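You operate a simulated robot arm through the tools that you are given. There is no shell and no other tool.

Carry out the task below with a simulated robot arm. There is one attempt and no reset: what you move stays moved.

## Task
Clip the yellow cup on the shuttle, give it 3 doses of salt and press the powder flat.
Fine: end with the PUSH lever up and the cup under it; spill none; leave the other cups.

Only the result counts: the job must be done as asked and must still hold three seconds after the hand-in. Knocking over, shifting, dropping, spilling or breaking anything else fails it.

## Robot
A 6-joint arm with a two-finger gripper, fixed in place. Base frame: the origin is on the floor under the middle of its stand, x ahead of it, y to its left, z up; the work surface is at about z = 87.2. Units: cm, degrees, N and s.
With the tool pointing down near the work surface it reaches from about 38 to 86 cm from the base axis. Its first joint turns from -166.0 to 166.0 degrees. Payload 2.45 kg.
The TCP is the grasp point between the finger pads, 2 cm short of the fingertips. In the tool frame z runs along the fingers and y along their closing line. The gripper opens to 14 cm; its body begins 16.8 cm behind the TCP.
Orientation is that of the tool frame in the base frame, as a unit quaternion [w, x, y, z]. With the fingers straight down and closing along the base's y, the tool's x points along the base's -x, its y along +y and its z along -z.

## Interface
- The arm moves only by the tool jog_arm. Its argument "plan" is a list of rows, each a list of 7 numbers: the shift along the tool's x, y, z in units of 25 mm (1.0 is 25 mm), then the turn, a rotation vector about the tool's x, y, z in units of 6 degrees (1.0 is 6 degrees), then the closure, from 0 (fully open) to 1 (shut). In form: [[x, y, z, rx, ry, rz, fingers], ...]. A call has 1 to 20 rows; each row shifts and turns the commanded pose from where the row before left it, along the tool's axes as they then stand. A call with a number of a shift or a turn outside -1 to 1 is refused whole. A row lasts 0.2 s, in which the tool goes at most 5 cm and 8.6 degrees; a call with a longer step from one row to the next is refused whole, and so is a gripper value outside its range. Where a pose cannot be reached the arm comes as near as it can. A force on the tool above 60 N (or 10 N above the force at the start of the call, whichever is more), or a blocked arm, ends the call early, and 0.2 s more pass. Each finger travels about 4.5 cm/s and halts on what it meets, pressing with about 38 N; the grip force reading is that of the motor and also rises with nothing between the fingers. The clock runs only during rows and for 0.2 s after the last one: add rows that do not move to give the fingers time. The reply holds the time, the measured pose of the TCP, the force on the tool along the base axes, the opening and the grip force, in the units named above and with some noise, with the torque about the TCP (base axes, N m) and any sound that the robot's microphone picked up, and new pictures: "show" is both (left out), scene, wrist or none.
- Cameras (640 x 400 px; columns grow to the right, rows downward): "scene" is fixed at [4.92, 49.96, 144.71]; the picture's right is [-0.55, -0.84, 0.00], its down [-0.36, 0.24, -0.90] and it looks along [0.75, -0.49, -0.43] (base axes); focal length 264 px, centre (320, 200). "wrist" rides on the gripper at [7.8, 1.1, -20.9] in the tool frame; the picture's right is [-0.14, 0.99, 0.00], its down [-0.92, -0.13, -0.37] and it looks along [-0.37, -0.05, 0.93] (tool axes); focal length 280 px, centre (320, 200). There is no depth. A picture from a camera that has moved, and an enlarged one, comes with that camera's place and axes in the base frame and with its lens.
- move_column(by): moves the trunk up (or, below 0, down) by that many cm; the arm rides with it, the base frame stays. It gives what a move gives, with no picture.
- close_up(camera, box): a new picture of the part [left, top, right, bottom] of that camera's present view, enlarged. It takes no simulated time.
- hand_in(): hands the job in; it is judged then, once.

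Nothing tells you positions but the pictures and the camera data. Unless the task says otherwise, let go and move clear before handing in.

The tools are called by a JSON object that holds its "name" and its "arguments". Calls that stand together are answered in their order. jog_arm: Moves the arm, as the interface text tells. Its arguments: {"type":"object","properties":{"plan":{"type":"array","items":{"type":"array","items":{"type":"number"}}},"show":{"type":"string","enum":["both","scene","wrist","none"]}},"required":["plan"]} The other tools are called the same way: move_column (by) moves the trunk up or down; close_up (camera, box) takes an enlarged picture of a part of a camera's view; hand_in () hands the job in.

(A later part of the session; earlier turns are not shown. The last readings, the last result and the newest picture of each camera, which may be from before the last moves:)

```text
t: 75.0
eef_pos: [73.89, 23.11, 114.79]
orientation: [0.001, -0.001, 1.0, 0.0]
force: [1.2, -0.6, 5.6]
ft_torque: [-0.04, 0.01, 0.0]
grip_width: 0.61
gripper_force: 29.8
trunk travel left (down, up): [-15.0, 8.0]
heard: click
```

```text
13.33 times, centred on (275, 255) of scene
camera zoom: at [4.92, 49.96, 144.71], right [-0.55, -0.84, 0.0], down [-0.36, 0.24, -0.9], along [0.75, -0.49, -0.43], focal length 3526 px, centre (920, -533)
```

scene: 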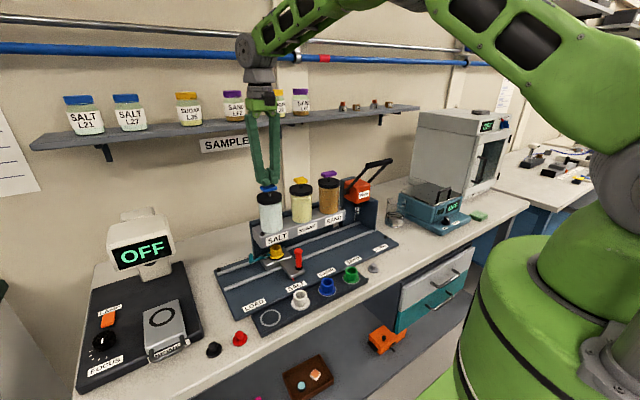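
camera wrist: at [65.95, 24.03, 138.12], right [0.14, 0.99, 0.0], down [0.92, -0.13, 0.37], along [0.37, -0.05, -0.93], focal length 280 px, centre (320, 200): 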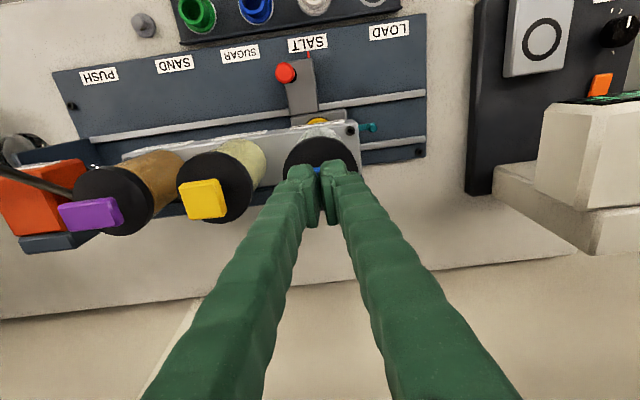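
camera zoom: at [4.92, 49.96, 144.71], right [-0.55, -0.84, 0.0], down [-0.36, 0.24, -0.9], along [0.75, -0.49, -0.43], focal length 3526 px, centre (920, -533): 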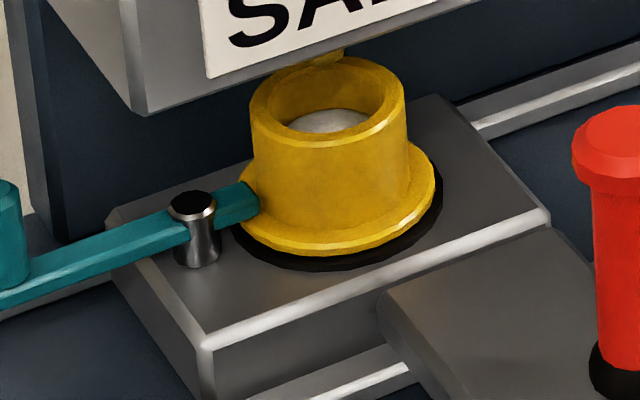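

Three clicks in total, and the salt heap is well below the rim. I'll raise, retreat toward the base and tilt the gripper back 30°, so it clears the press lever when I drive the shuttle to PUSH.

{"name": "jog_arm", "arguments": {"plan": [[0, 0, -0.4, 0, 0, 0, 1], [0, 0, -0.8, 0, 0, 0, 1], [0, 0, -1, 0, 0, 0, 1], [0, 0, -0.4, 0, 0, 0, 1], [0.96, -0.2, 0, 0, 0, 0, 1], [0.96, -0.2, 0, 0, 0, 0, 0.9], [0.96, -0.2, 0, 0, 0, 0, 0.8], [0.96, -0.2, 0, 0, 0, 0, 0.7], [0.96, -0.2, 0, 0, 0, 0, 0.6], [0.96, -0.2, 0, 0, 0, 0, 0.55], [0.96, -0.2, 0, 0, 0, 0, 0.55], [0, 0, 0, 0, -1, 0, 0.55], [0, 0, 0, 0, -1, 0, 0.55], [0, 0, 0, 0, -1, 0, 0.55], [0, 0, 0, 0, -1, 0, 0.55], [0, 0, 0, 0, -1, 0, 0.55], [0, 0, 0, 0, 0, 0, 0.55]]}}

{"name": "close_up", "arguments": {"camera": "scene", "box": [235, 170, 345, 280]}}

```text
t: 78.6
eef_pos: [57.15, 19.48, 121.27]
orientation: [0.258, -0.002, 0.966, 0.002]
force: [-0.5, 0.3, 0.0]
ft_torque: [0.01, -0.02, -0.03]
grip_width: 6.3
gripper_force: 0.1
trunk travel left (down, up): [-15.0, 8.0]
camera wrist: at [39.71, 20.5, 135.45], right [0.12, 0.99, 0.07], down [0.61, -0.13, 0.78], along [0.78, -0.05, -0.62], focal length 280 px, centre (320, 200)
```

scene: 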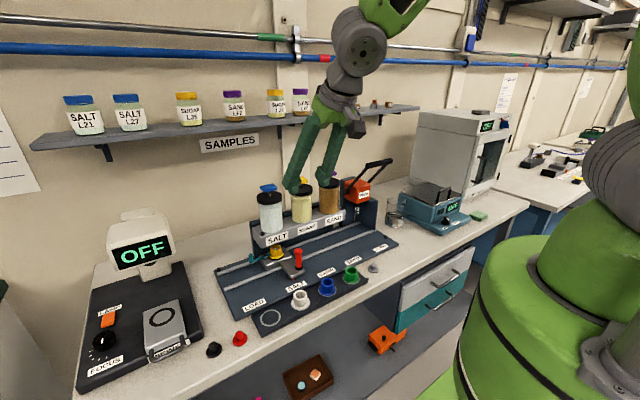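
wrist: 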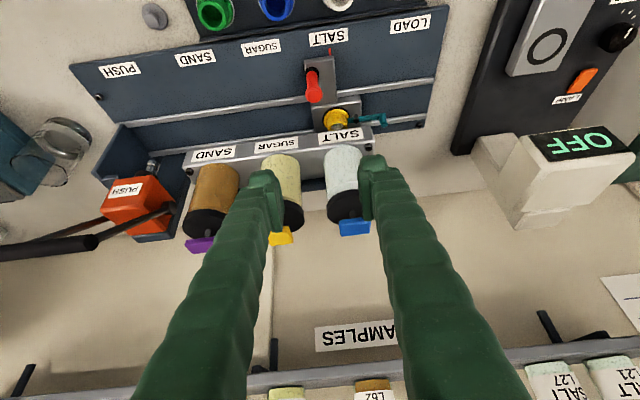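

```text
3.64 times, centred on (290, 225) of scene
camera zoom: at [4.92, 49.96, 144.71], right [-0.55, -0.84, 0.0], down [-0.36, 0.24, -0.9], along [0.75, -0.49, -0.43], focal length 962 px, centre (429, 109)
```

zoom: 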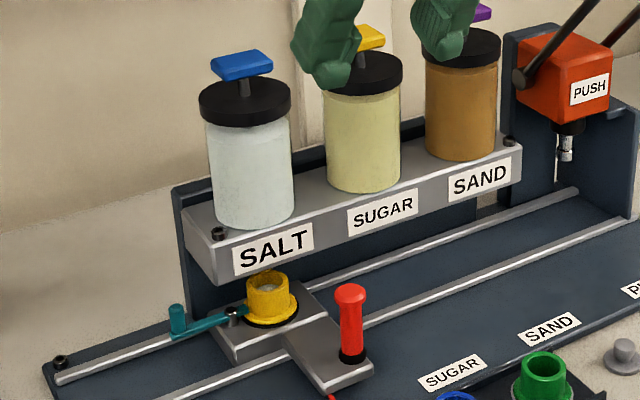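

{"name": "jog_arm", "arguments": {"plan": [[0.414, 0, 0.935, 0, 0, 0, 0.6], [0.414, 0, 0.935, 0, 0, 0, 0.6], [0.414, 0, 0.935, 0, 0, 0, 0.6], [0.414, 0, 0.935, 0, 0, 0, 0.6], [0.414, 0, 0.935, 0, 0, 0, 0.6], [0.414, 0, 0.935, 0, 0, 0, 0.6], [0.414, 0, 0.935, 0, 0, 0, 0.6], [0.414, 0, 0.935, 0, 0, 0, 0.6], [0, 0, 0, 0, 0, 0, 0.6]]}}

{"name": "close_up", "arguments": {"camera": "wrist", "box": [220, 90, 420, 215]}}

{"name": "close_up", "arguments": {"camera": "scene", "box": [250, 220, 346, 280]}}

```text
t: 80.6
eef_pos: [59.46, 19.45, 100.92]
orientation: [0.258, -0.002, 0.966, -0.001]
force: [-0.4, -1.0, 0.1]
ft_torque: [-0.01, 0.02, -0.02]
grip_width: 5.59
gripper_force: 0.0
trunk travel left (down, up): [-15.0, 8.0]
camera wrist: at [41.95, 20.45, 115.11], right [0.12, 0.99, 0.07], down [0.61, -0.13, 0.78], along [0.78, -0.05, -0.62], focal length 280 px, centre (320, 200)
```

scene: 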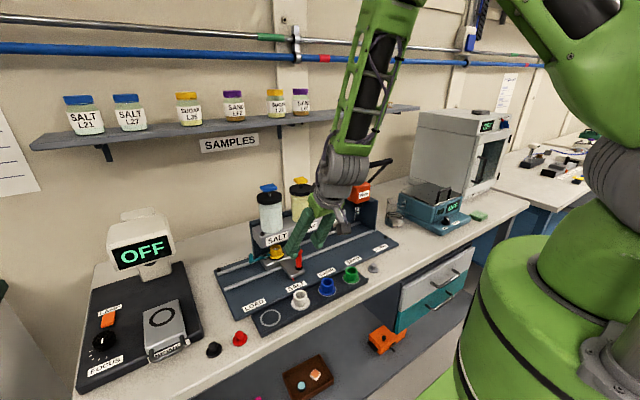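
wrist: 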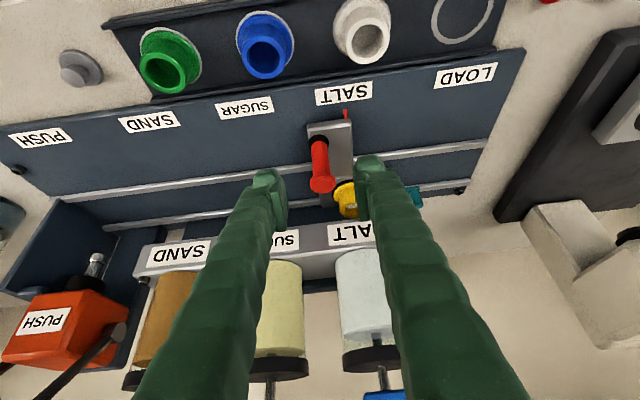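

```text
3.20 times, centred on (320, 152) of wrist
camera zoom: at [41.95, 20.45, 115.11], right [0.12, 0.99, 0.07], down [0.61, -0.13, 0.78], along [0.78, -0.05, -0.62], focal length 897 px, centre (320, 352)
```

zoom: 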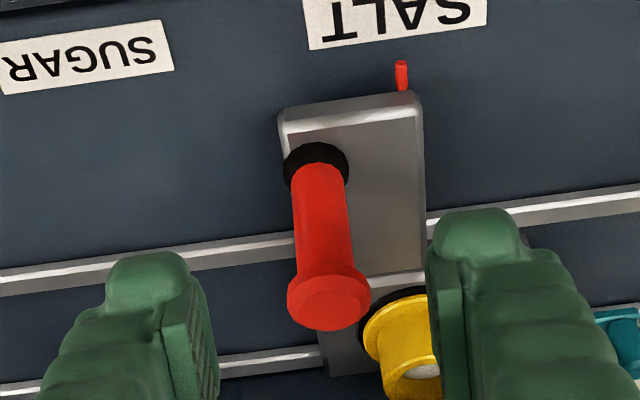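

```text
6.67 times, centred on (298, 250) of scene
camera zoom: at [4.92, 49.96, 144.71], right [-0.55, -0.84, 0.0], down [-0.36, 0.24, -0.9], along [0.75, -0.49, -0.43], focal length 1763 px, centre (467, -133)
```

zoom: 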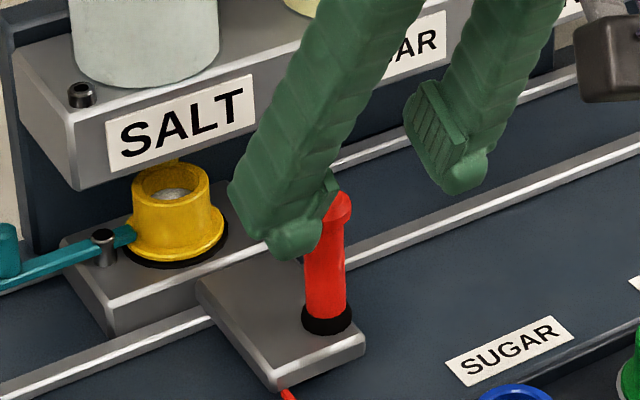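

{"name": "jog_arm", "arguments": {"plan": [[0, 0.06, 0.8, 0, 0, 0, 0.6], [0, 0, 0.8, 0, 0, 0, 0.6], [0, 0, 0.8, 0, 0, 0, 0.6], [0, 0, 0.8, 0, 0, 0, 0.6], [0, 0, 0, 0, 0, 0, 0.68], [0, 0, 0, 0, 0, 0, 0.76], [0, 0, 0, 0, 0, 0, 0.82], [0, 0, 0, 0, 0, 0, 0.86], [0, 0, 0, 0, 0, 0, 0.86]]}}

{"name": "close_up", "arguments": {"camera": "wrist", "box": [220, 90, 420, 215]}}

{"name": "close_up", "arguments": {"camera": "scene", "box": [250, 220, 346, 280]}}

```text
t: 82.6
eef_pos: [63.3, 19.6, 94.04]
orientation: [0.259, 0.0, 0.966, 0.0]
force: [-1.1, 0.3, 1.0]
ft_torque: [-0.02, -0.06, 0.0]
grip_width: 2.23
gripper_force: 38.3
trunk travel left (down, up): [-15.0, 8.0]
camera wrist: at [45.91, 20.62, 108.23], right [0.12, 0.99, 0.07], down [0.61, -0.13, 0.78], along [0.78, -0.05, -0.62], focal length 280 px, centre (320, 200)
```

scene: 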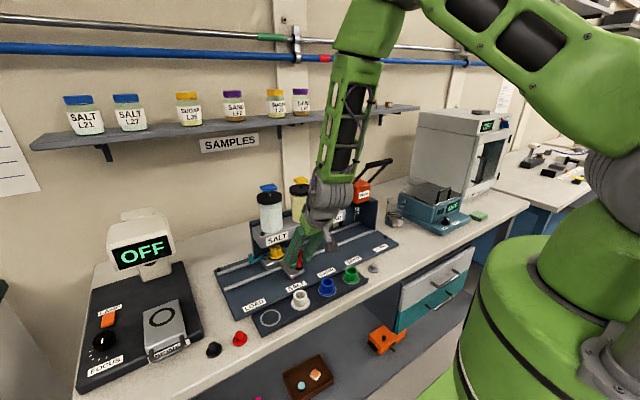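
wrist: 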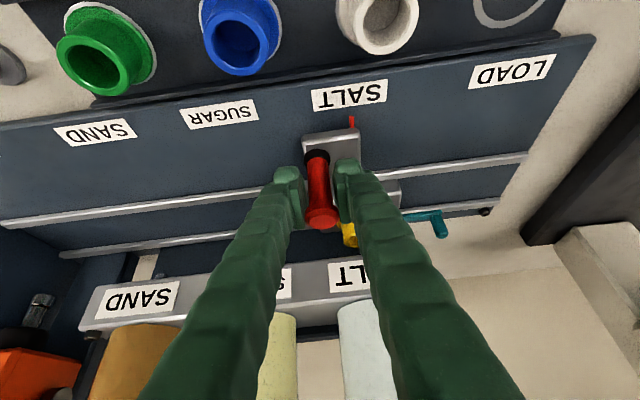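

```text
3.20 times, centred on (320, 152) of wrist
camera zoom: at [45.91, 20.62, 108.23], right [0.12, 0.99, 0.07], down [0.61, -0.13, 0.78], along [0.78, -0.05, -0.62], focal length 897 px, centre (320, 352)
```

zoom: 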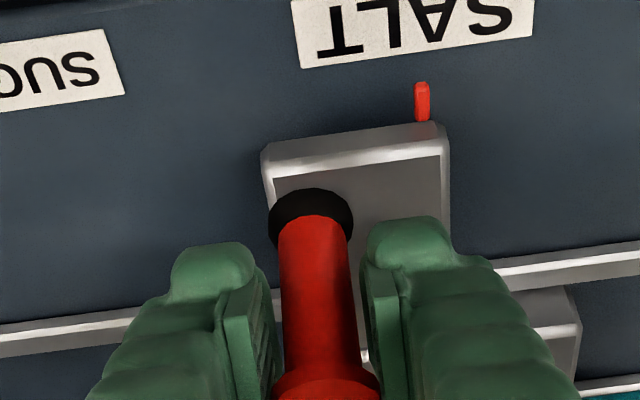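

```text
6.67 times, centred on (298, 250) of scene
camera zoom: at [4.92, 49.96, 144.71], right [-0.55, -0.84, 0.0], down [-0.36, 0.24, -0.9], along [0.75, -0.49, -0.43], focal length 1763 px, centre (467, -133)
```

zoom: 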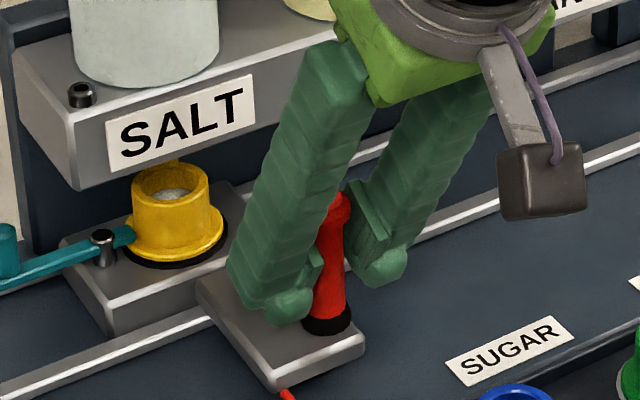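

Handle gripped with the tool tilted. I'll drive the shuttle smoothly toward PUSH, about 34.7 cm in total.

{"name": "jog_arm", "arguments": {"plan": [[0, -0.08, 0, 0, 0, 0, 0.86], [0, -0.16, 0, 0, 0, 0, 0.86], [0, -0.24, 0, 0, 0, 0, 0.86], [0, -0.3, 0, 0, 0, 0, 0.86], [0, -0.32, 0, 0, 0, 0, 0.86], [0, -0.32, 0, 0, 0, 0, 0.86], [0, -0.32, 0, 0, 0, 0, 0.86], [0, -0.32, 0, 0, 0, 0, 0.86], [0, -0.32, 0, 0, 0, 0, 0.86], [0, -0.32, 0, 0, 0, 0, 0.86], [0, -0.32, 0, 0, 0, 0, 0.86], [0, -0.32, 0, 0, 0, 0, 0.86], [0, -0.32, 0, 0, 0, 0, 0.86], [0, -0.32, 0, 0, 0, 0, 0.86], [0, -0.32, 0, 0, 0, 0, 0.86], [0, -0.32, 0, 0, 0, 0, 0.86], [0, -0.3, 0, 0, 0, 0, 0.86], [0, -0.24, 0, 0, 0, 0, 0.86], [0, -0.16, 0, 0, 0, 0, 0.86], [0, -0.08, 0, 0, 0, 0, 0.86]]}}

{"name": "close_up", "arguments": {"camera": "wrist", "box": [220, 70, 420, 215]}}

{"name": "close_up", "arguments": {"camera": "scene", "box": [260, 180, 390, 270]}}

```text
t: 86.8
eef_pos: [64.27, 8.73, 95.1]
orientation: [0.252, -0.001, 0.968, -0.005]
force: [-25.4, -2.3, -24.4]
ft_torque: [0.09, -0.42, -0.06]
grip_width: 2.26
gripper_force: 45.4
out of reach, approached as far as the arm can: row 12, 13, 14, 15, 16, 17, 18, 20
trunk travel left (down, up): [-15.0, 8.0]
camera wrist: at [47.1, 9.93, 109.5], right [0.12, 0.99, 0.06], down [0.62, -0.12, 0.77], along [0.77, -0.06, -0.63], focal length 280 px, centre (320, 200)
```

scene: 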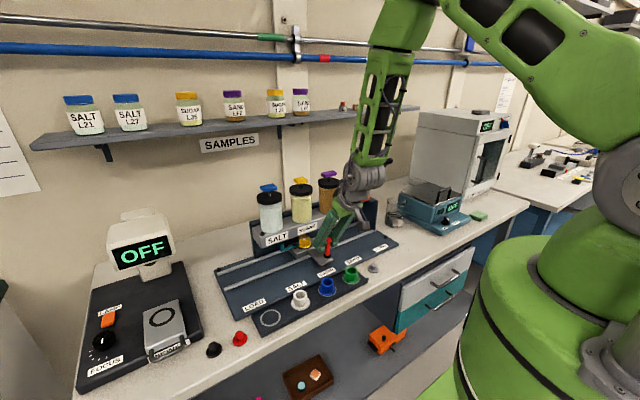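
wrist: 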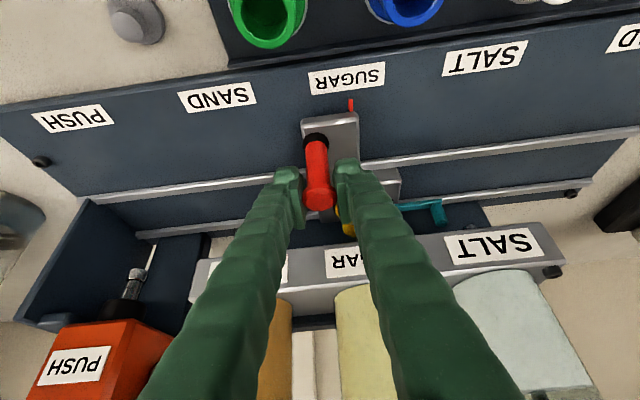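

```text
2.76 times, centred on (320, 142) of wrist
camera zoom: at [47.1, 9.93, 109.5], right [0.12, 0.99, 0.06], down [0.62, -0.12, 0.77], along [0.77, -0.06, -0.63], focal length 774 px, centre (320, 359)
```

zoom: 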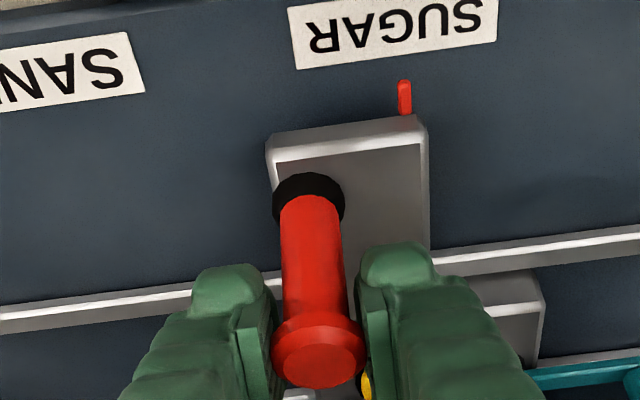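

```text
4.44 times, centred on (325, 225) of scene
camera zoom: at [4.92, 49.96, 144.71], right [-0.55, -0.84, 0.0], down [-0.36, 0.24, -0.9], along [0.75, -0.49, -0.43], focal length 1175 px, centre (298, 89)
```

zoom: 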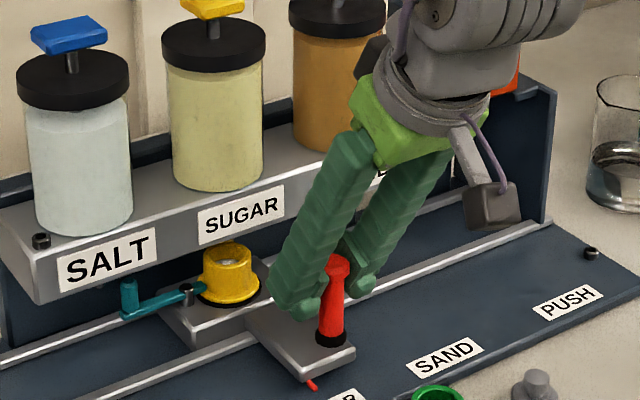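

With a 30° tilt the arm ran out of reach partway, because the wrist got too close to the base. I'll ease the tilt to about 24° while holding the handle, which removes the strain.

{"name": "jog_arm", "arguments": {"plan": [[0, 0.7, 0, 0, 0.5, 0, 0.86], [0, 0.3, 0, 0, 0.5, 0, 0.86], [0, 0, 0, 0, 0, 0, 0.86], [0, 0, 0, 0, 0, 0, 0.86]]}}

{"name": "close_up", "arguments": {"camera": "scene", "box": [260, 180, 390, 270]}}

```text
t: 87.8
eef_pos: [64.7, 11.23, 95.35]
orientation: [0.208, -0.001, 0.978, 0.0]
force: [-16.5, -0.1, -9.6]
ft_torque: [0.04, 0.19, -0.05]
grip_width: 2.26
gripper_force: 44.6
trunk travel left (down, up): [-15.0, 8.0]
camera wrist: at [48.86, 12.28, 111.27], right [0.12, 0.99, 0.06], down [0.69, -0.13, 0.71], along [0.71, -0.05, -0.7], focal length 280 px, centre (320, 200)
```

scene: 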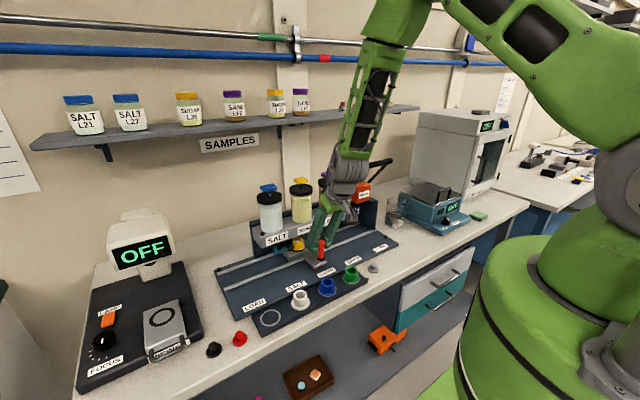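
wrist: 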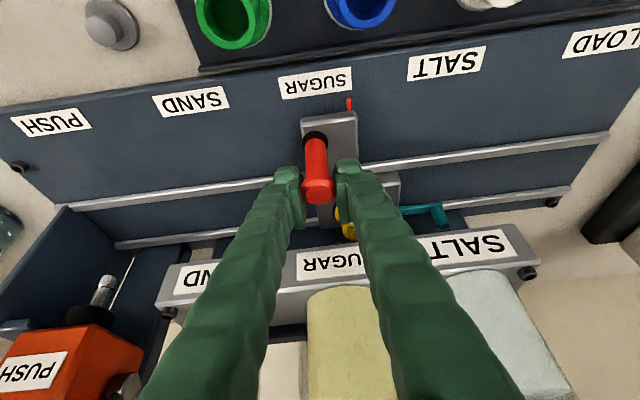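

```text
4.44 times, centred on (325, 225) of scene
camera zoom: at [4.92, 49.96, 144.71], right [-0.55, -0.84, 0.0], down [-0.36, 0.24, -0.9], along [0.75, -0.49, -0.43], focal length 1175 px, centre (298, 89)
```

zoom: 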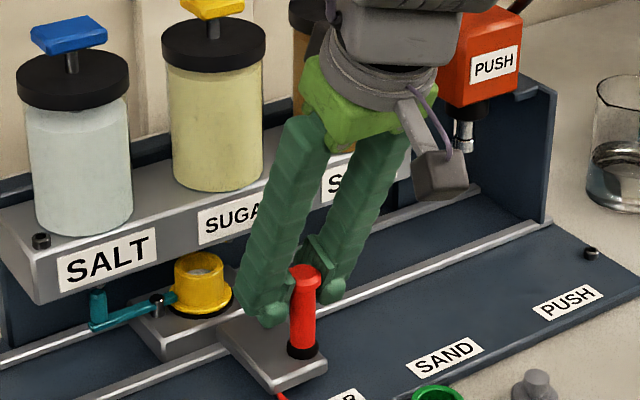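

{"name": "jog_arm", "arguments": {"plan": [[0.2, 0, 0.06, 0, 0, 0, 0.86], [0.22, 0, 0.06, 0, 0, 0, 0.86], [0.2, 0, 0.06, 0, 0, 0, 0.86], [0, 0, 0, 0, 0, 0, 0.86]], "show": "wrist"}}

{"name": "close_up", "arguments": {"camera": "scene", "box": [260, 210, 356, 270]}}

```text
t: 88.8
eef_pos: [64.14, 11.22, 94.55]
orientation: [0.214, 0.001, 0.977, 0.0]
force: [26.8, 1.1, 24.0]
ft_torque: [0.03, 0.47, 0.01]
grip_width: 2.27
gripper_force: 44.8
trunk travel left (down, up): [-15.0, 8.0]
camera wrist: at [48.17, 12.27, 110.28], right [0.12, 0.99, 0.06], down [0.68, -0.13, 0.72], along [0.72, -0.05, -0.69], focal length 280 px, centre (320, 200)
```

wrist: 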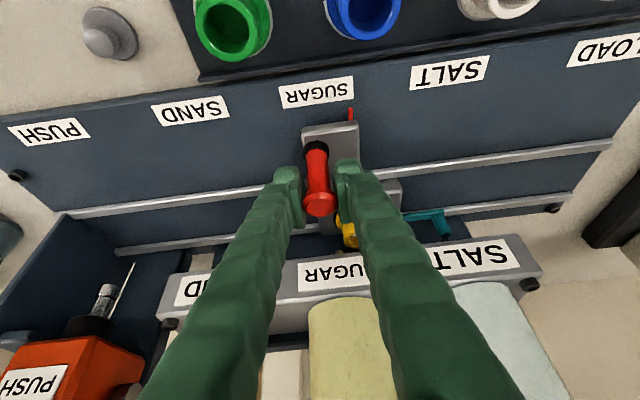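

```text
6.67 times, centred on (308, 240) of scene
camera zoom: at [4.92, 49.96, 144.71], right [-0.55, -0.84, 0.0], down [-0.36, 0.24, -0.9], along [0.75, -0.49, -0.43], focal length 1763 px, centre (400, -67)
```

zoom: 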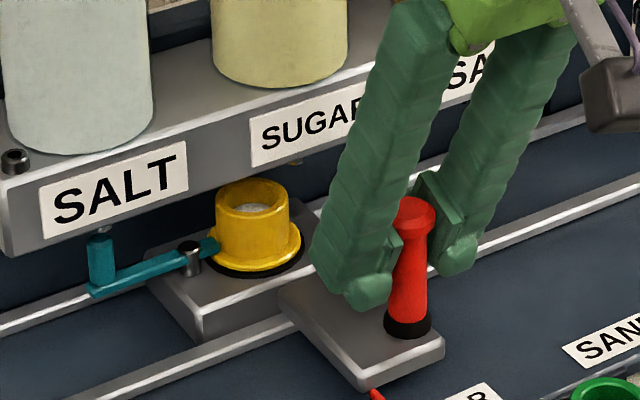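

{"name": "jog_arm", "arguments": {"plan": [[0, 0, 0, 0, 0, 0, 0.8], [0, 0, 0, 0, 0, 0, 0.74], [0, 0, 0, 0, 0, 0, 0.74], [0, 0, 0, 0, 0, 0, 0.74]], "show": "wrist"}}

{"name": "close_up", "arguments": {"camera": "scene", "box": [260, 210, 356, 270]}}

```text
t: 89.8
eef_pos: [63.51, 11.05, 94.27]
orientation: [0.208, -0.001, 0.978, 0.0]
force: [-0.4, -0.3, 1.3]
ft_torque: [-0.01, -0.04, 0.02]
grip_width: 3.64
gripper_force: 0.0
trunk travel left (down, up): [-15.0, 8.0]
camera wrist: at [47.74, 12.23, 110.19], right [0.12, 0.99, 0.06], down [0.69, -0.13, 0.71], along [0.71, -0.05, -0.7], focal length 280 px, centre (320, 200)
```

wrist: 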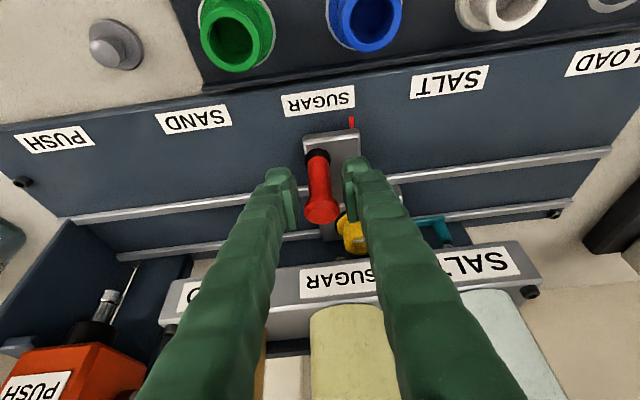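

```text
6.67 times, centred on (308, 240) of scene
camera zoom: at [4.92, 49.96, 144.71], right [-0.55, -0.84, 0.0], down [-0.36, 0.24, -0.9], along [0.75, -0.49, -0.43], focal length 1763 px, centre (400, -67)
```

zoom: 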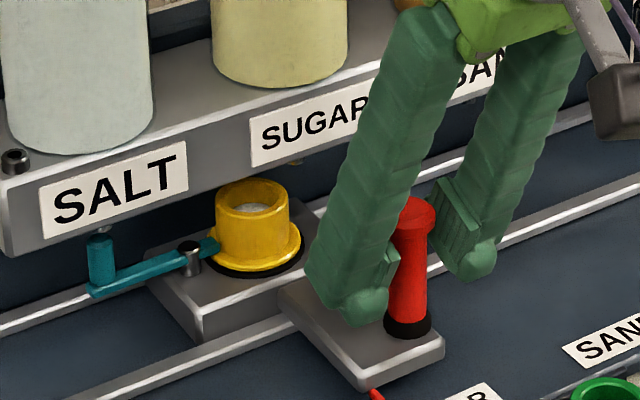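

{"name": "jog_arm", "arguments": {"plan": [[0, 0, 0, 0, 0, 0, 0.8], [0, 0, 0, 0, 0, 0, 0.86], [0, 0, 0, 0, 0, 0, 0.86], [0, -0.08, 0, 0, 0, 0, 0.86], [0, -0.16, 0, 0, 0, 0, 0.86], [0, -0.24, 0, 0, 0, 0, 0.86], [0, -0.3, 0, 0, 0, 0, 0.86], [0, -0.3, 0, 0, 0, 0, 0.86], [0, -0.3, 0, 0, 0, 0, 0.86], [0, -0.3, 0, 0, 0, 0, 0.86], [0, -0.3, 0, 0, 0, 0, 0.86], [0, -0.3, 0, 0, 0, 0, 0.86], [0, -0.3, 0, 0, 0, 0, 0.86], [0, -0.3, 0, 0, 0, 0, 0.86], [0, -0.3, 0, 0, 0, 0, 0.86], [0, -0.3, 0, 0, 0, 0, 0.86], [0, -0.24, 0, 0, 0, 0, 0.86], [0, -0.16, 0, 0, 0, 0, 0.86], [0, -0.08, 0, 0, 0, 0, 0.86]]}}

{"name": "close_up", "arguments": {"camera": "scene", "box": [280, 170, 400, 270]}}

```text
t: 93.8
eef_pos: [63.55, 6.34, 94.25]
orientation: [0.211, 0.004, 0.978, -0.001]
force: [20.9, -0.4, 11.6]
ft_torque: [0.01, 0.76, 0.02]
grip_width: 2.25
gripper_force: 45.1
out of reach, approached as far as the arm can: row 12, 13, 14, 15, 16, 17, 18
trunk travel left (down, up): [-15.0, 8.0]
camera wrist: at [47.68, 7.51, 110.12], right [0.13, 0.99, 0.06], down [0.69, -0.13, 0.71], along [0.71, -0.06, -0.7], focal length 280 px, centre (320, 200)
```

scene: 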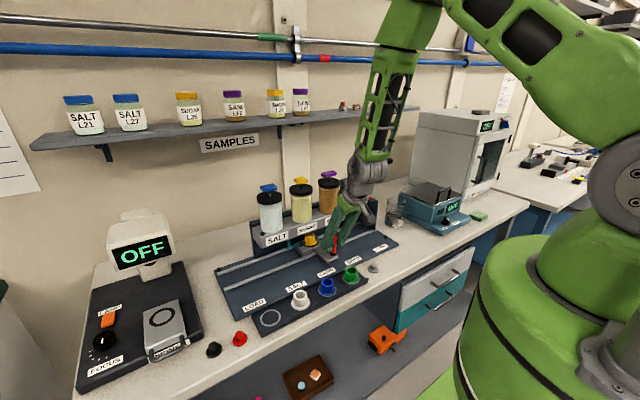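
wrist: 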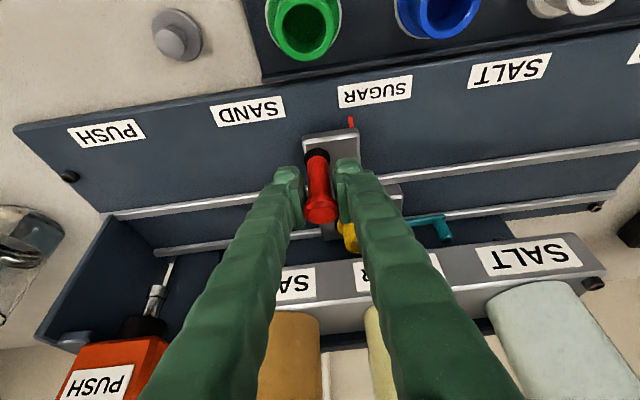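

```text
4.00 times, centred on (340, 220) of scene
camera zoom: at [4.92, 49.96, 144.71], right [-0.55, -0.84, 0.0], down [-0.36, 0.24, -0.9], along [0.75, -0.49, -0.43], focal length 1058 px, centre (240, 120)
```

zoom: 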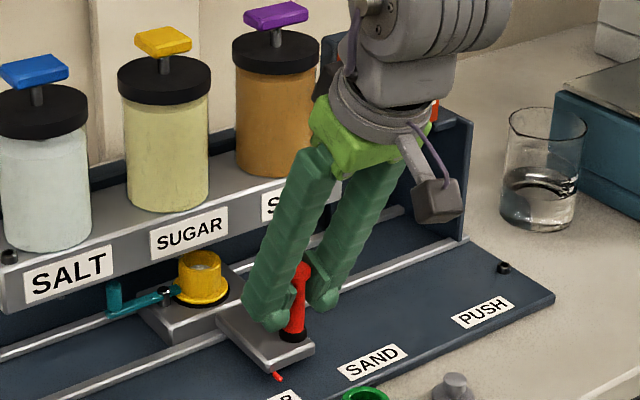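

The limit is how far the wrist can bend relative to the forearm. Easing the tilt to about 19° should clear it and still leave around 4 cm to the lever. I'll release, re-tilt, re-grip and continue.

{"name": "jog_arm", "arguments": {"plan": [[0, 0, 0, 0, 0, 0, 0.8], [0, 0, 0, 0, 0, 0, 0.74], [0, 0, 0, 0, 0.4, 0, 0.74], [0, 0, 0, 0, 0.4, 0, 0.74], [0, 0, 0, 0, 0, 0, 0.74], [0, 0, 0, 0, 0, 0, 0.74]]}}

{"name": "close_up", "arguments": {"camera": "scene", "box": [280, 210, 376, 270]}}

```text
t: 95.2
eef_pos: [63.27, 6.14, 94.19]
orientation: [0.166, -0.001, 0.986, 0.001]
force: [0.5, -0.1, 0.6]
ft_torque: [0.02, 0.0, -0.01]
grip_width: 3.64
gripper_force: 0.1
trunk travel left (down, up): [-15.0, 8.0]
camera wrist: at [48.91, 7.16, 111.41], right [0.13, 0.99, 0.05], down [0.75, -0.13, 0.65], along [0.65, -0.05, -0.76], focal length 280 px, centre (320, 200)
```

scene: 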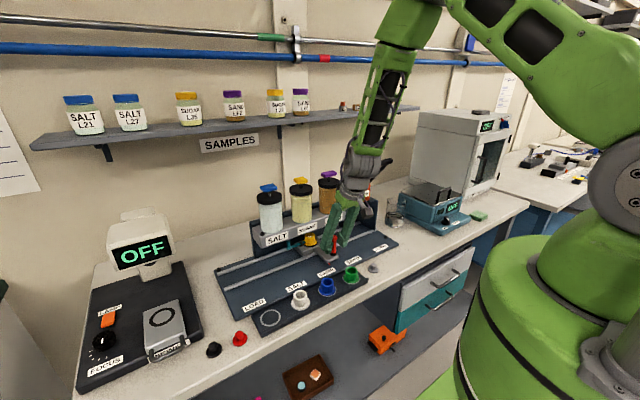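
wrist: 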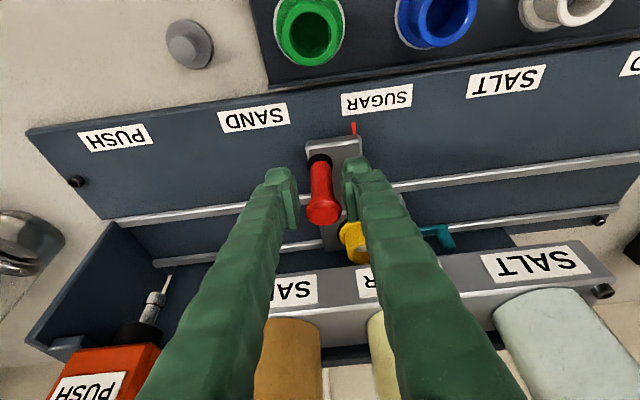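

```text
6.67 times, centred on (328, 240) of scene
camera zoom: at [4.92, 49.96, 144.71], right [-0.55, -0.84, 0.0], down [-0.36, 0.24, -0.9], along [0.75, -0.49, -0.43], focal length 1763 px, centre (267, -67)
```

zoom: 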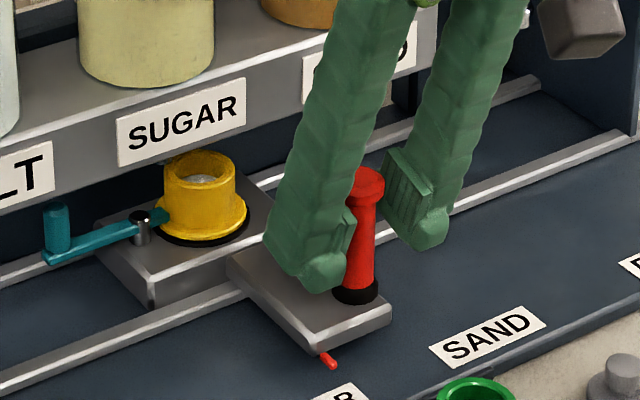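

{"name": "jog_arm", "arguments": {"plan": [[0, 0, 0, 0, 0, 0, 0.8], [0, 0, 0, 0, 0, 0, 0.86], [0, 0, 0, 0, 0, 0, 0.86], [0, -0.08, 0, 0, 0, 0, 0.86], [0, -0.16, 0, 0, 0, 0, 0.86], [0, -0.24, 0, 0, 0, 0, 0.86], [0, -0.3, 0, 0, 0, 0, 0.86], [0, -0.3, 0, 0, 0, 0, 0.86], [0, -0.3, 0, 0, 0, 0, 0.86], [0, -0.3, 0, 0, 0, 0, 0.86], [0, -0.3, 0, 0, 0, 0, 0.86], [0, -0.3, 0, 0, 0, 0, 0.86], [0, -0.3, 0, 0, 0, 0, 0.86], [0, -0.3, 0, 0, 0, 0, 0.86], [0, -0.3, 0, 0, 0, 0, 0.86], [0, -0.3, 0, 0, 0, 0, 0.86], [0, -0.24, 0, 0, 0, 0, 0.86], [0, -0.16, 0, 0, 0, 0, 0.86], [0, -0.08, 0, 0, 0, 0, 0.86]]}}

{"name": "close_up", "arguments": {"camera": "scene", "box": [290, 150, 420, 270]}}

```text
t: 99.2
eef_pos: [61.35, -0.63, 93.61]
orientation: [0.135, 0.001, 0.991, -0.01]
force: [-1.0, 1.4, 0.3]
ft_torque: [0.01, 0.03, 0.04]
grip_width: 2.05
gripper_force: 0.2
out of reach, approached as far as the arm can: row 12, 13, 14, 15, 16
trunk travel left (down, up): [-15.0, 8.0]
camera wrist: at [48.05, 0.78, 111.71], right [0.14, 0.99, 0.02], down [0.79, -0.12, 0.6], along [0.6, -0.07, -0.8], focal length 280 px, centre (320, 200)
```

scene: 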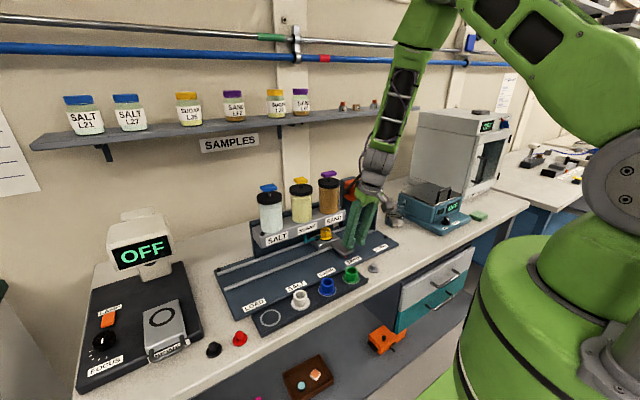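
wrist: 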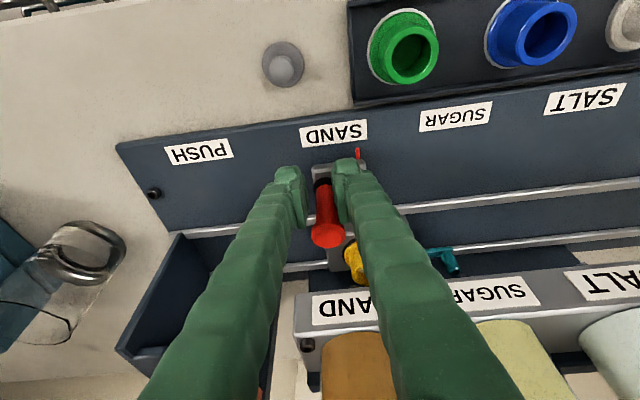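

```text
3.33 times, centred on (355, 210) of scene
camera zoom: at [4.92, 49.96, 144.71], right [-0.55, -0.84, 0.0], down [-0.36, 0.24, -0.9], along [0.75, -0.49, -0.43], focal length 882 px, centre (203, 167)
```

zoom: 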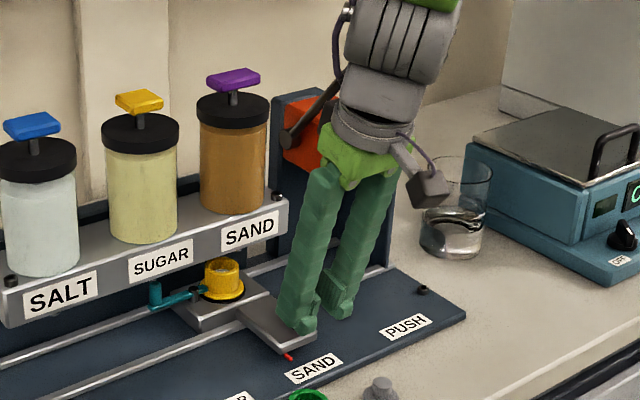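

The arm is passing a wrist configuration limit with the tool tilted, and it slid off the handle. The shuttle and cup are undisturbed near SAND. Lowering the trunk should open up the wrist, so I'll first open, back off and rise.

{"name": "jog_arm", "arguments": {"plan": [[0, 0, 0, 0, 0, 0, 0.78], [0, 0, 0, 0, 0, 0, 0.7], [0, 0, 0, 0, 0, 0, 0.6], [0.4, 0, -0.11, 0, 0, 0, 0.6], [-0.134, 0, -0.482, 0, 0, 0, 0.6], [-0.267, 0, -0.964, 0, 0, 0, 0.6], [-0.267, 0, -0.964, 0, 0, 0, 0.6], [-0.267, 0, -0.964, 0, 0, 0, 0.6], [-0.267, 0, -0.964, 0, 0, 0, 0.6], [-0.267, 0, -0.964, 0, 0, 0, 0.6], [-0.267, 0, -0.964, 0, 0, 0, 0.6], [-0.267, 0, -0.964, 0, 0, 0, 0.6], [-0.267, 0, -0.964, 0, 0, 0, 0.6], [-0.267, 0, -0.964, 0, 0, 0, 0.6], [-0.267, 0, -0.964, 0, 0, 0, 0.6], [0, 0, 0, 0, 0, 0, 0.6]]}}

{"name": "close_up", "arguments": {"camera": "scene", "box": [270, 160, 400, 270]}}

```text
t: 102.6
eef_pos: [60.82, -0.68, 117.4]
orientation: [0.136, 0.001, 0.991, -0.01]
force: [-0.5, 0.8, 0.1]
ft_torque: [0.01, 0.0, 0.03]
grip_width: 5.59
gripper_force: 0.1
out of reach, approached as far as the arm can: row 4, 6, 7
trunk travel left (down, up): [-15.0, 8.0]
camera wrist: at [47.52, 0.75, 135.48], right [0.14, 0.99, 0.02], down [0.79, -0.12, 0.6], along [0.6, -0.07, -0.8], focal length 280 px, centre (320, 200)
```

scene: 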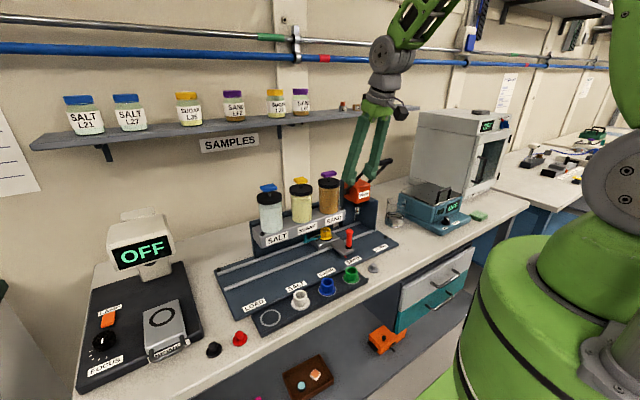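
wrist: 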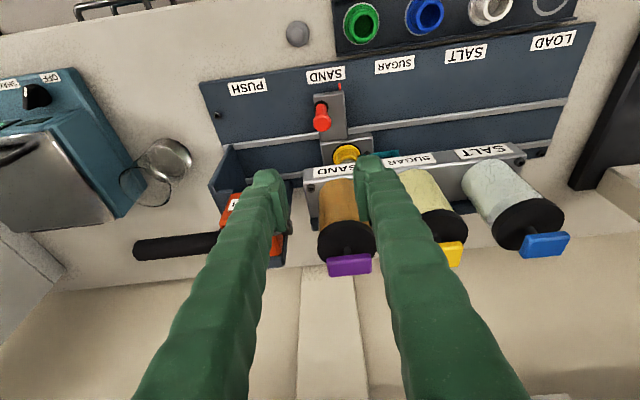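

```text
3.64 times, centred on (335, 215) of scene
camera zoom: at [4.92, 49.96, 144.71], right [-0.55, -0.84, 0.0], down [-0.36, 0.24, -0.9], along [0.75, -0.49, -0.43], focal length 962 px, centre (266, 146)
```

zoom: 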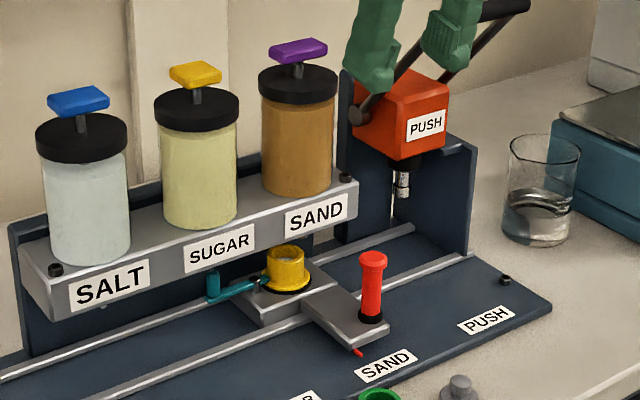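

{"name": "jog_arm", "arguments": {"plan": [[0, 1, 0, 0, 0, 0, 0.6], [0, 1, 0, 0, 0, 0, 0.6], [0, 0.8, -0.4, 0, 0, 0, 0.6], [0, 0, -0.4, 0, 0.6, 0, 0.6], [0, 0, -0.4, 0, 0.7, 0, 0.6], [0, 0, -0.4, 0, 0.7, 0, 0.6], [0, 0, -0.4, 0, 0.6, 0, 0.6], [0, 0, 0, 0, 0, 0, 0.6]]}}

```text
t: 104.4
eef_pos: [59.94, 6.52, 122.26]
orientation: [0.0, 0.001, 1.0, -0.01]
force: [-0.1, 0.3, 0.2]
ft_torque: [-0.04, 0.03, 0.05]
grip_width: 5.6
gripper_force: 0.0
trunk travel left (down, up): [-15.0, 8.0]
camera wrist: at [51.95, 7.93, 143.11], right [0.14, 0.99, -0.02], down [0.92, -0.12, 0.37], along [0.36, -0.07, -0.93], focal length 280 px, centre (320, 200)
```

scene: 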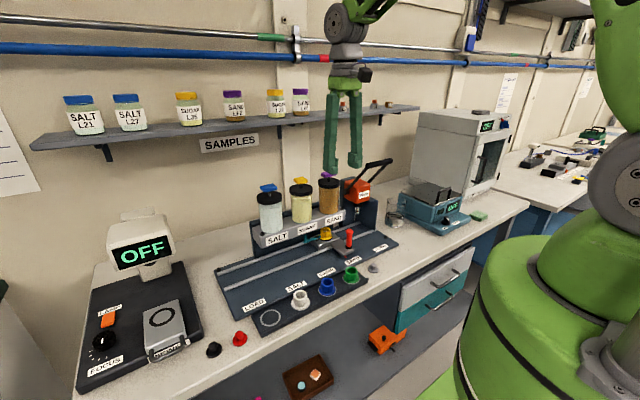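
wrist: 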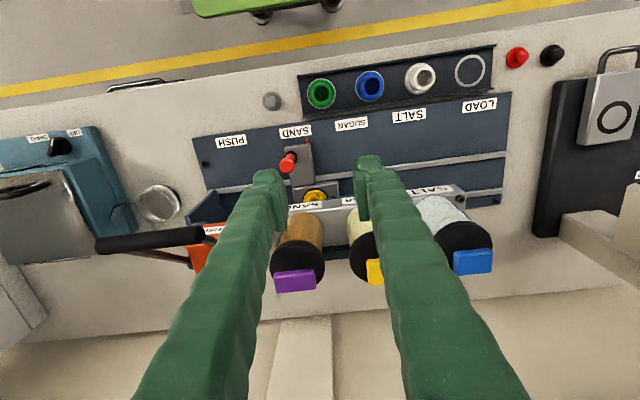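

Tool is vertical again. I'll straighten the small lean and lower the trunk, so the forearm slopes more and the tilted grip becomes reachable.

{"name": "jog_arm", "arguments": {"plan": [[0.4, 0.3, -0.4, -0.19, 0, 0, 0.6], [0, 0, 0, 0, 0, 0, 0.6]], "show": "none"}}

{"name": "move_column", "arguments": {"by": -14}}

```text
t: 105.0
eef_pos: [58.89, 7.24, 123.16]
orientation: [-0.001, 0.002, 1.0, 0.0]
force: [0.2, 0.1, -0.1]
ft_torque: [0.03, -0.02, 0.02]
grip_width: 5.6
gripper_force: 0.1
trunk travel left (down, up): [-15.0, 8.0]
```

```text
t: 106.7
eef_pos: [58.91, 7.14, 109.23]
orientation: [0.001, 0.002, 1.0, 0.0]
force: [-0.1, 0.4, 0.4]
ft_torque: [-0.04, 0.0, 0.01]
grip_width: 5.59
gripper_force: 0.1
trunk travel left (down, up): [-1.0, 22.0]
```

{"name": "jog_arm", "arguments": {"plan": [[0, 0, 0, 0, -0.92, 0, 0.6], [0, 0, 0, 0, -0.92, 0, 0.6], [0, 0, 0, 0, -0.92, 0, 0.6], [0, 0, 0, 0, -0.92, 0, 0.6], [0.153, -0.725, 0.672, 0, 0, 0, 0.6], [0.153, -0.725, 0.672, 0, 0, 0, 0.6], [0.153, -0.725, 0.672, 0, 0, 0, 0.6], [0.153, -0.725, 0.672, 0, 0, 0, 0.6], [0, 0, 0, 0, 0, 0, 0.6]]}}

{"name": "close_up", "arguments": {"camera": "wrist", "box": [220, 90, 420, 215]}}

{"name": "close_up", "arguments": {"camera": "scene", "box": [290, 160, 420, 270]}}

```text
t: 108.7
eef_pos: [60.0, -0.08, 102.41]
orientation: [0.191, 0.003, 0.982, -0.001]
force: [0.0, 0.0, -0.4]
ft_torque: [0.02, 0.02, 0.02]
grip_width: 5.62
gripper_force: 0.0
trunk travel left (down, up): [-1.0, 22.0]
camera wrist: at [44.73, 1.02, 118.8], right [0.13, 0.99, 0.05], down [0.71, -0.13, 0.69], along [0.69, -0.05, -0.72], focal length 280 px, centre (320, 200)
```

scene: 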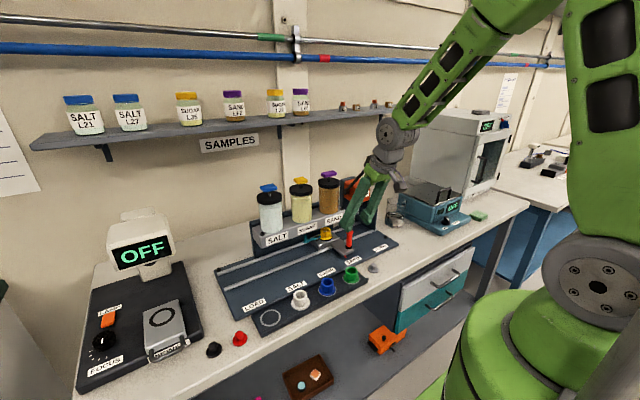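
wrist: 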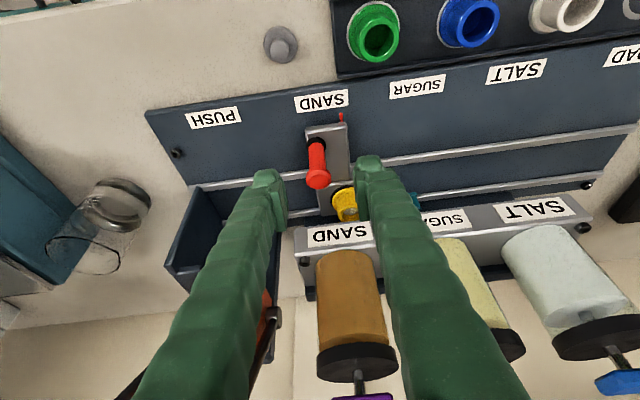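

```text
3.20 times, centred on (320, 152) of wrist
camera zoom: at [44.73, 1.02, 118.8], right [0.13, 0.99, 0.05], down [0.71, -0.13, 0.69], along [0.69, -0.05, -0.72], focal length 897 px, centre (320, 352)
```

zoom: 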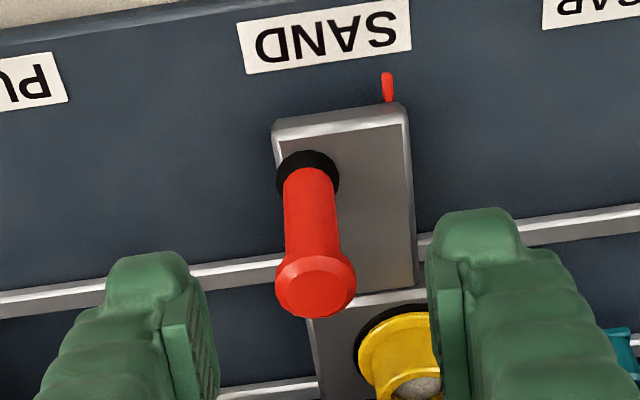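

```text
3.64 times, centred on (355, 215) of scene
camera zoom: at [4.92, 49.96, 144.71], right [-0.55, -0.84, 0.0], down [-0.36, 0.24, -0.9], along [0.75, -0.49, -0.43], focal length 962 px, centre (193, 146)
```

zoom: 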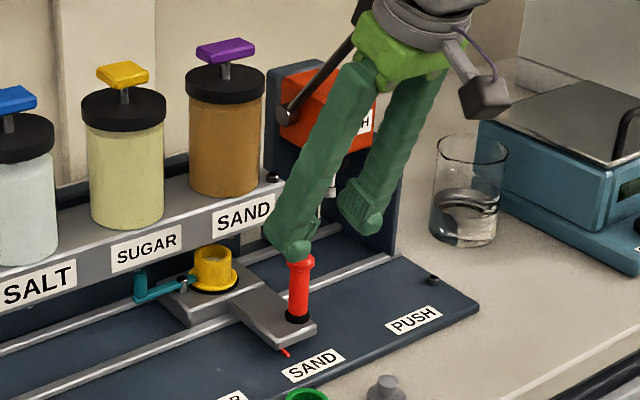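

{"name": "jog_arm", "arguments": {"plan": [[0, -0.03, 0.9, 0, 0, 0, 0.6], [0, 0, 0.9, 0, 0, 0, 0.6], [0, 0, 0.9, 0, 0, 0, 0.6], [0, 0, 0.88, 0, 0, 0, 0.6], [0, 0, 0, 0, 0, 0, 0.68], [0, 0, 0, 0, 0, 0, 0.76], [0, 0, 0, 0, 0, 0, 0.82], [0, 0, 0, 0, 0, 0, 0.86], [0, 0, 0, 0, 0, 0, 0.86]]}}

{"name": "close_up", "arguments": {"camera": "scene", "box": [290, 190, 400, 270]}}

```text
t: 110.7
eef_pos: [63.36, -0.2, 94.16]
orientation: [0.192, 0.002, 0.981, 0.0]
force: [-0.5, -0.8, 1.0]
ft_torque: [0.0, -0.03, 0.02]
grip_width: 2.27
gripper_force: 38.2
trunk travel left (down, up): [-1.0, 22.0]
camera wrist: at [48.08, 0.88, 110.53], right [0.13, 0.99, 0.05], down [0.71, -0.13, 0.69], along [0.69, -0.05, -0.72], focal length 280 px, centre (320, 200)
```

scene: 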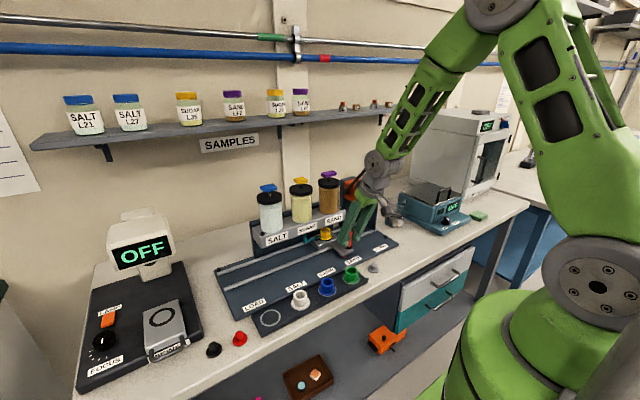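
wrist: 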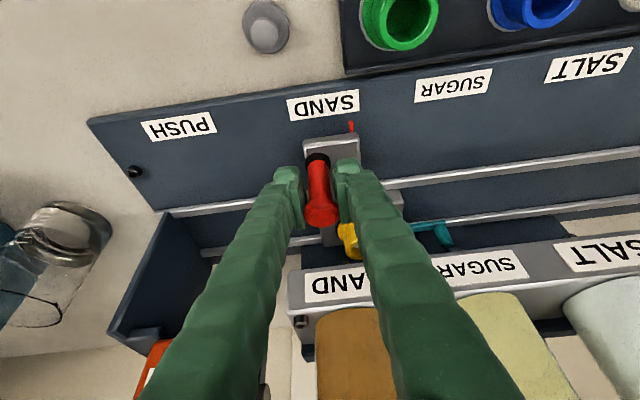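

```text
5.00 times, centred on (345, 230) of scene
camera zoom: at [4.92, 49.96, 144.71], right [-0.55, -0.84, 0.0], down [-0.36, 0.24, -0.9], along [0.75, -0.49, -0.43], focal length 1322 px, centre (195, 50)
```

zoom: 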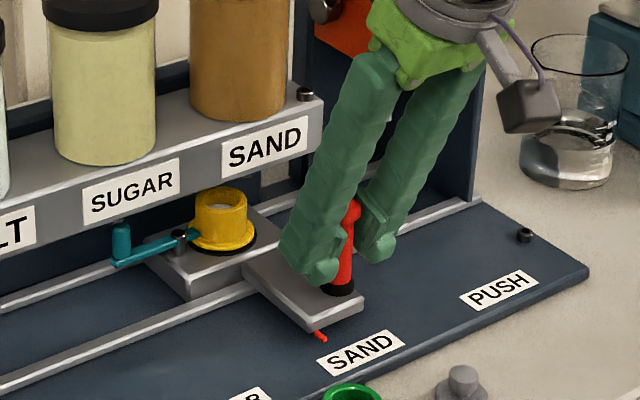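

{"name": "jog_arm", "arguments": {"plan": [[0, -0.08, 0, 0, 0, 0, 0.86], [0, -0.16, 0, 0, 0, 0, 0.86], [0, -0.24, 0, 0, 0, 0, 0.86], [0, -0.3, 0, 0, 0, 0, 0.86], [0, -0.3, 0, 0, 0, 0, 0.86], [0, -0.3, 0, 0, 0, 0, 0.86], [0, -0.3, 0, 0, 0, 0, 0.86], [0, -0.3, 0, 0, 0, 0, 0.86], [0, -0.24, 0, 0, 0, 0, 0.86], [0, -0.16, 0, 0, 0, 0, 0.86], [0, -0.08, 0, 0, 0, 0, 0.86], [0, 0, 0, 0, 0, 0, 0.86]]}}

{"name": "close_up", "arguments": {"camera": "scene", "box": [290, 160, 420, 270]}}

```text
t: 113.3
eef_pos: [63.32, -6.37, 94.16]
orientation: [0.192, 0.003, 0.981, -0.001]
force: [1.4, 1.7, 2.7]
ft_torque: [0.01, 0.31, 0.01]
grip_width: 2.25
gripper_force: 45.0
trunk travel left (down, up): [-1.0, 22.0]
camera wrist: at [48.08, -5.16, 110.53], right [0.13, 0.99, 0.05], down [0.71, -0.13, 0.69], along [0.69, -0.05, -0.72], focal length 280 px, centre (320, 200)
```

scene: 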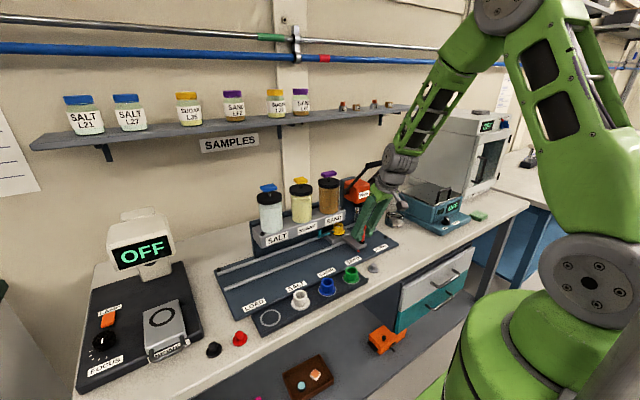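
wrist: 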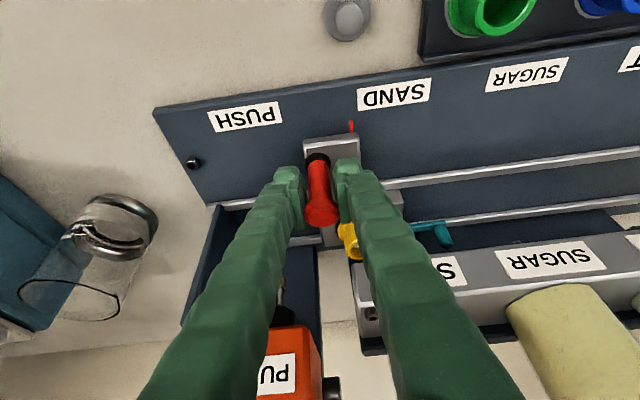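

```text
3.64 times, centred on (355, 215) of scene
camera zoom: at [4.92, 49.96, 144.71], right [-0.55, -0.84, 0.0], down [-0.36, 0.24, -0.9], along [0.75, -0.49, -0.43], focal length 962 px, centre (193, 146)
```

zoom: 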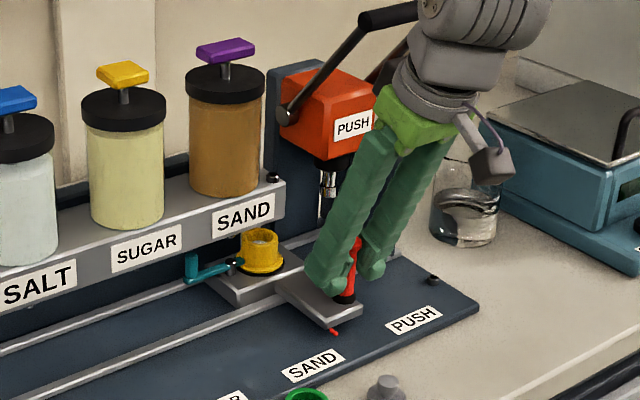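

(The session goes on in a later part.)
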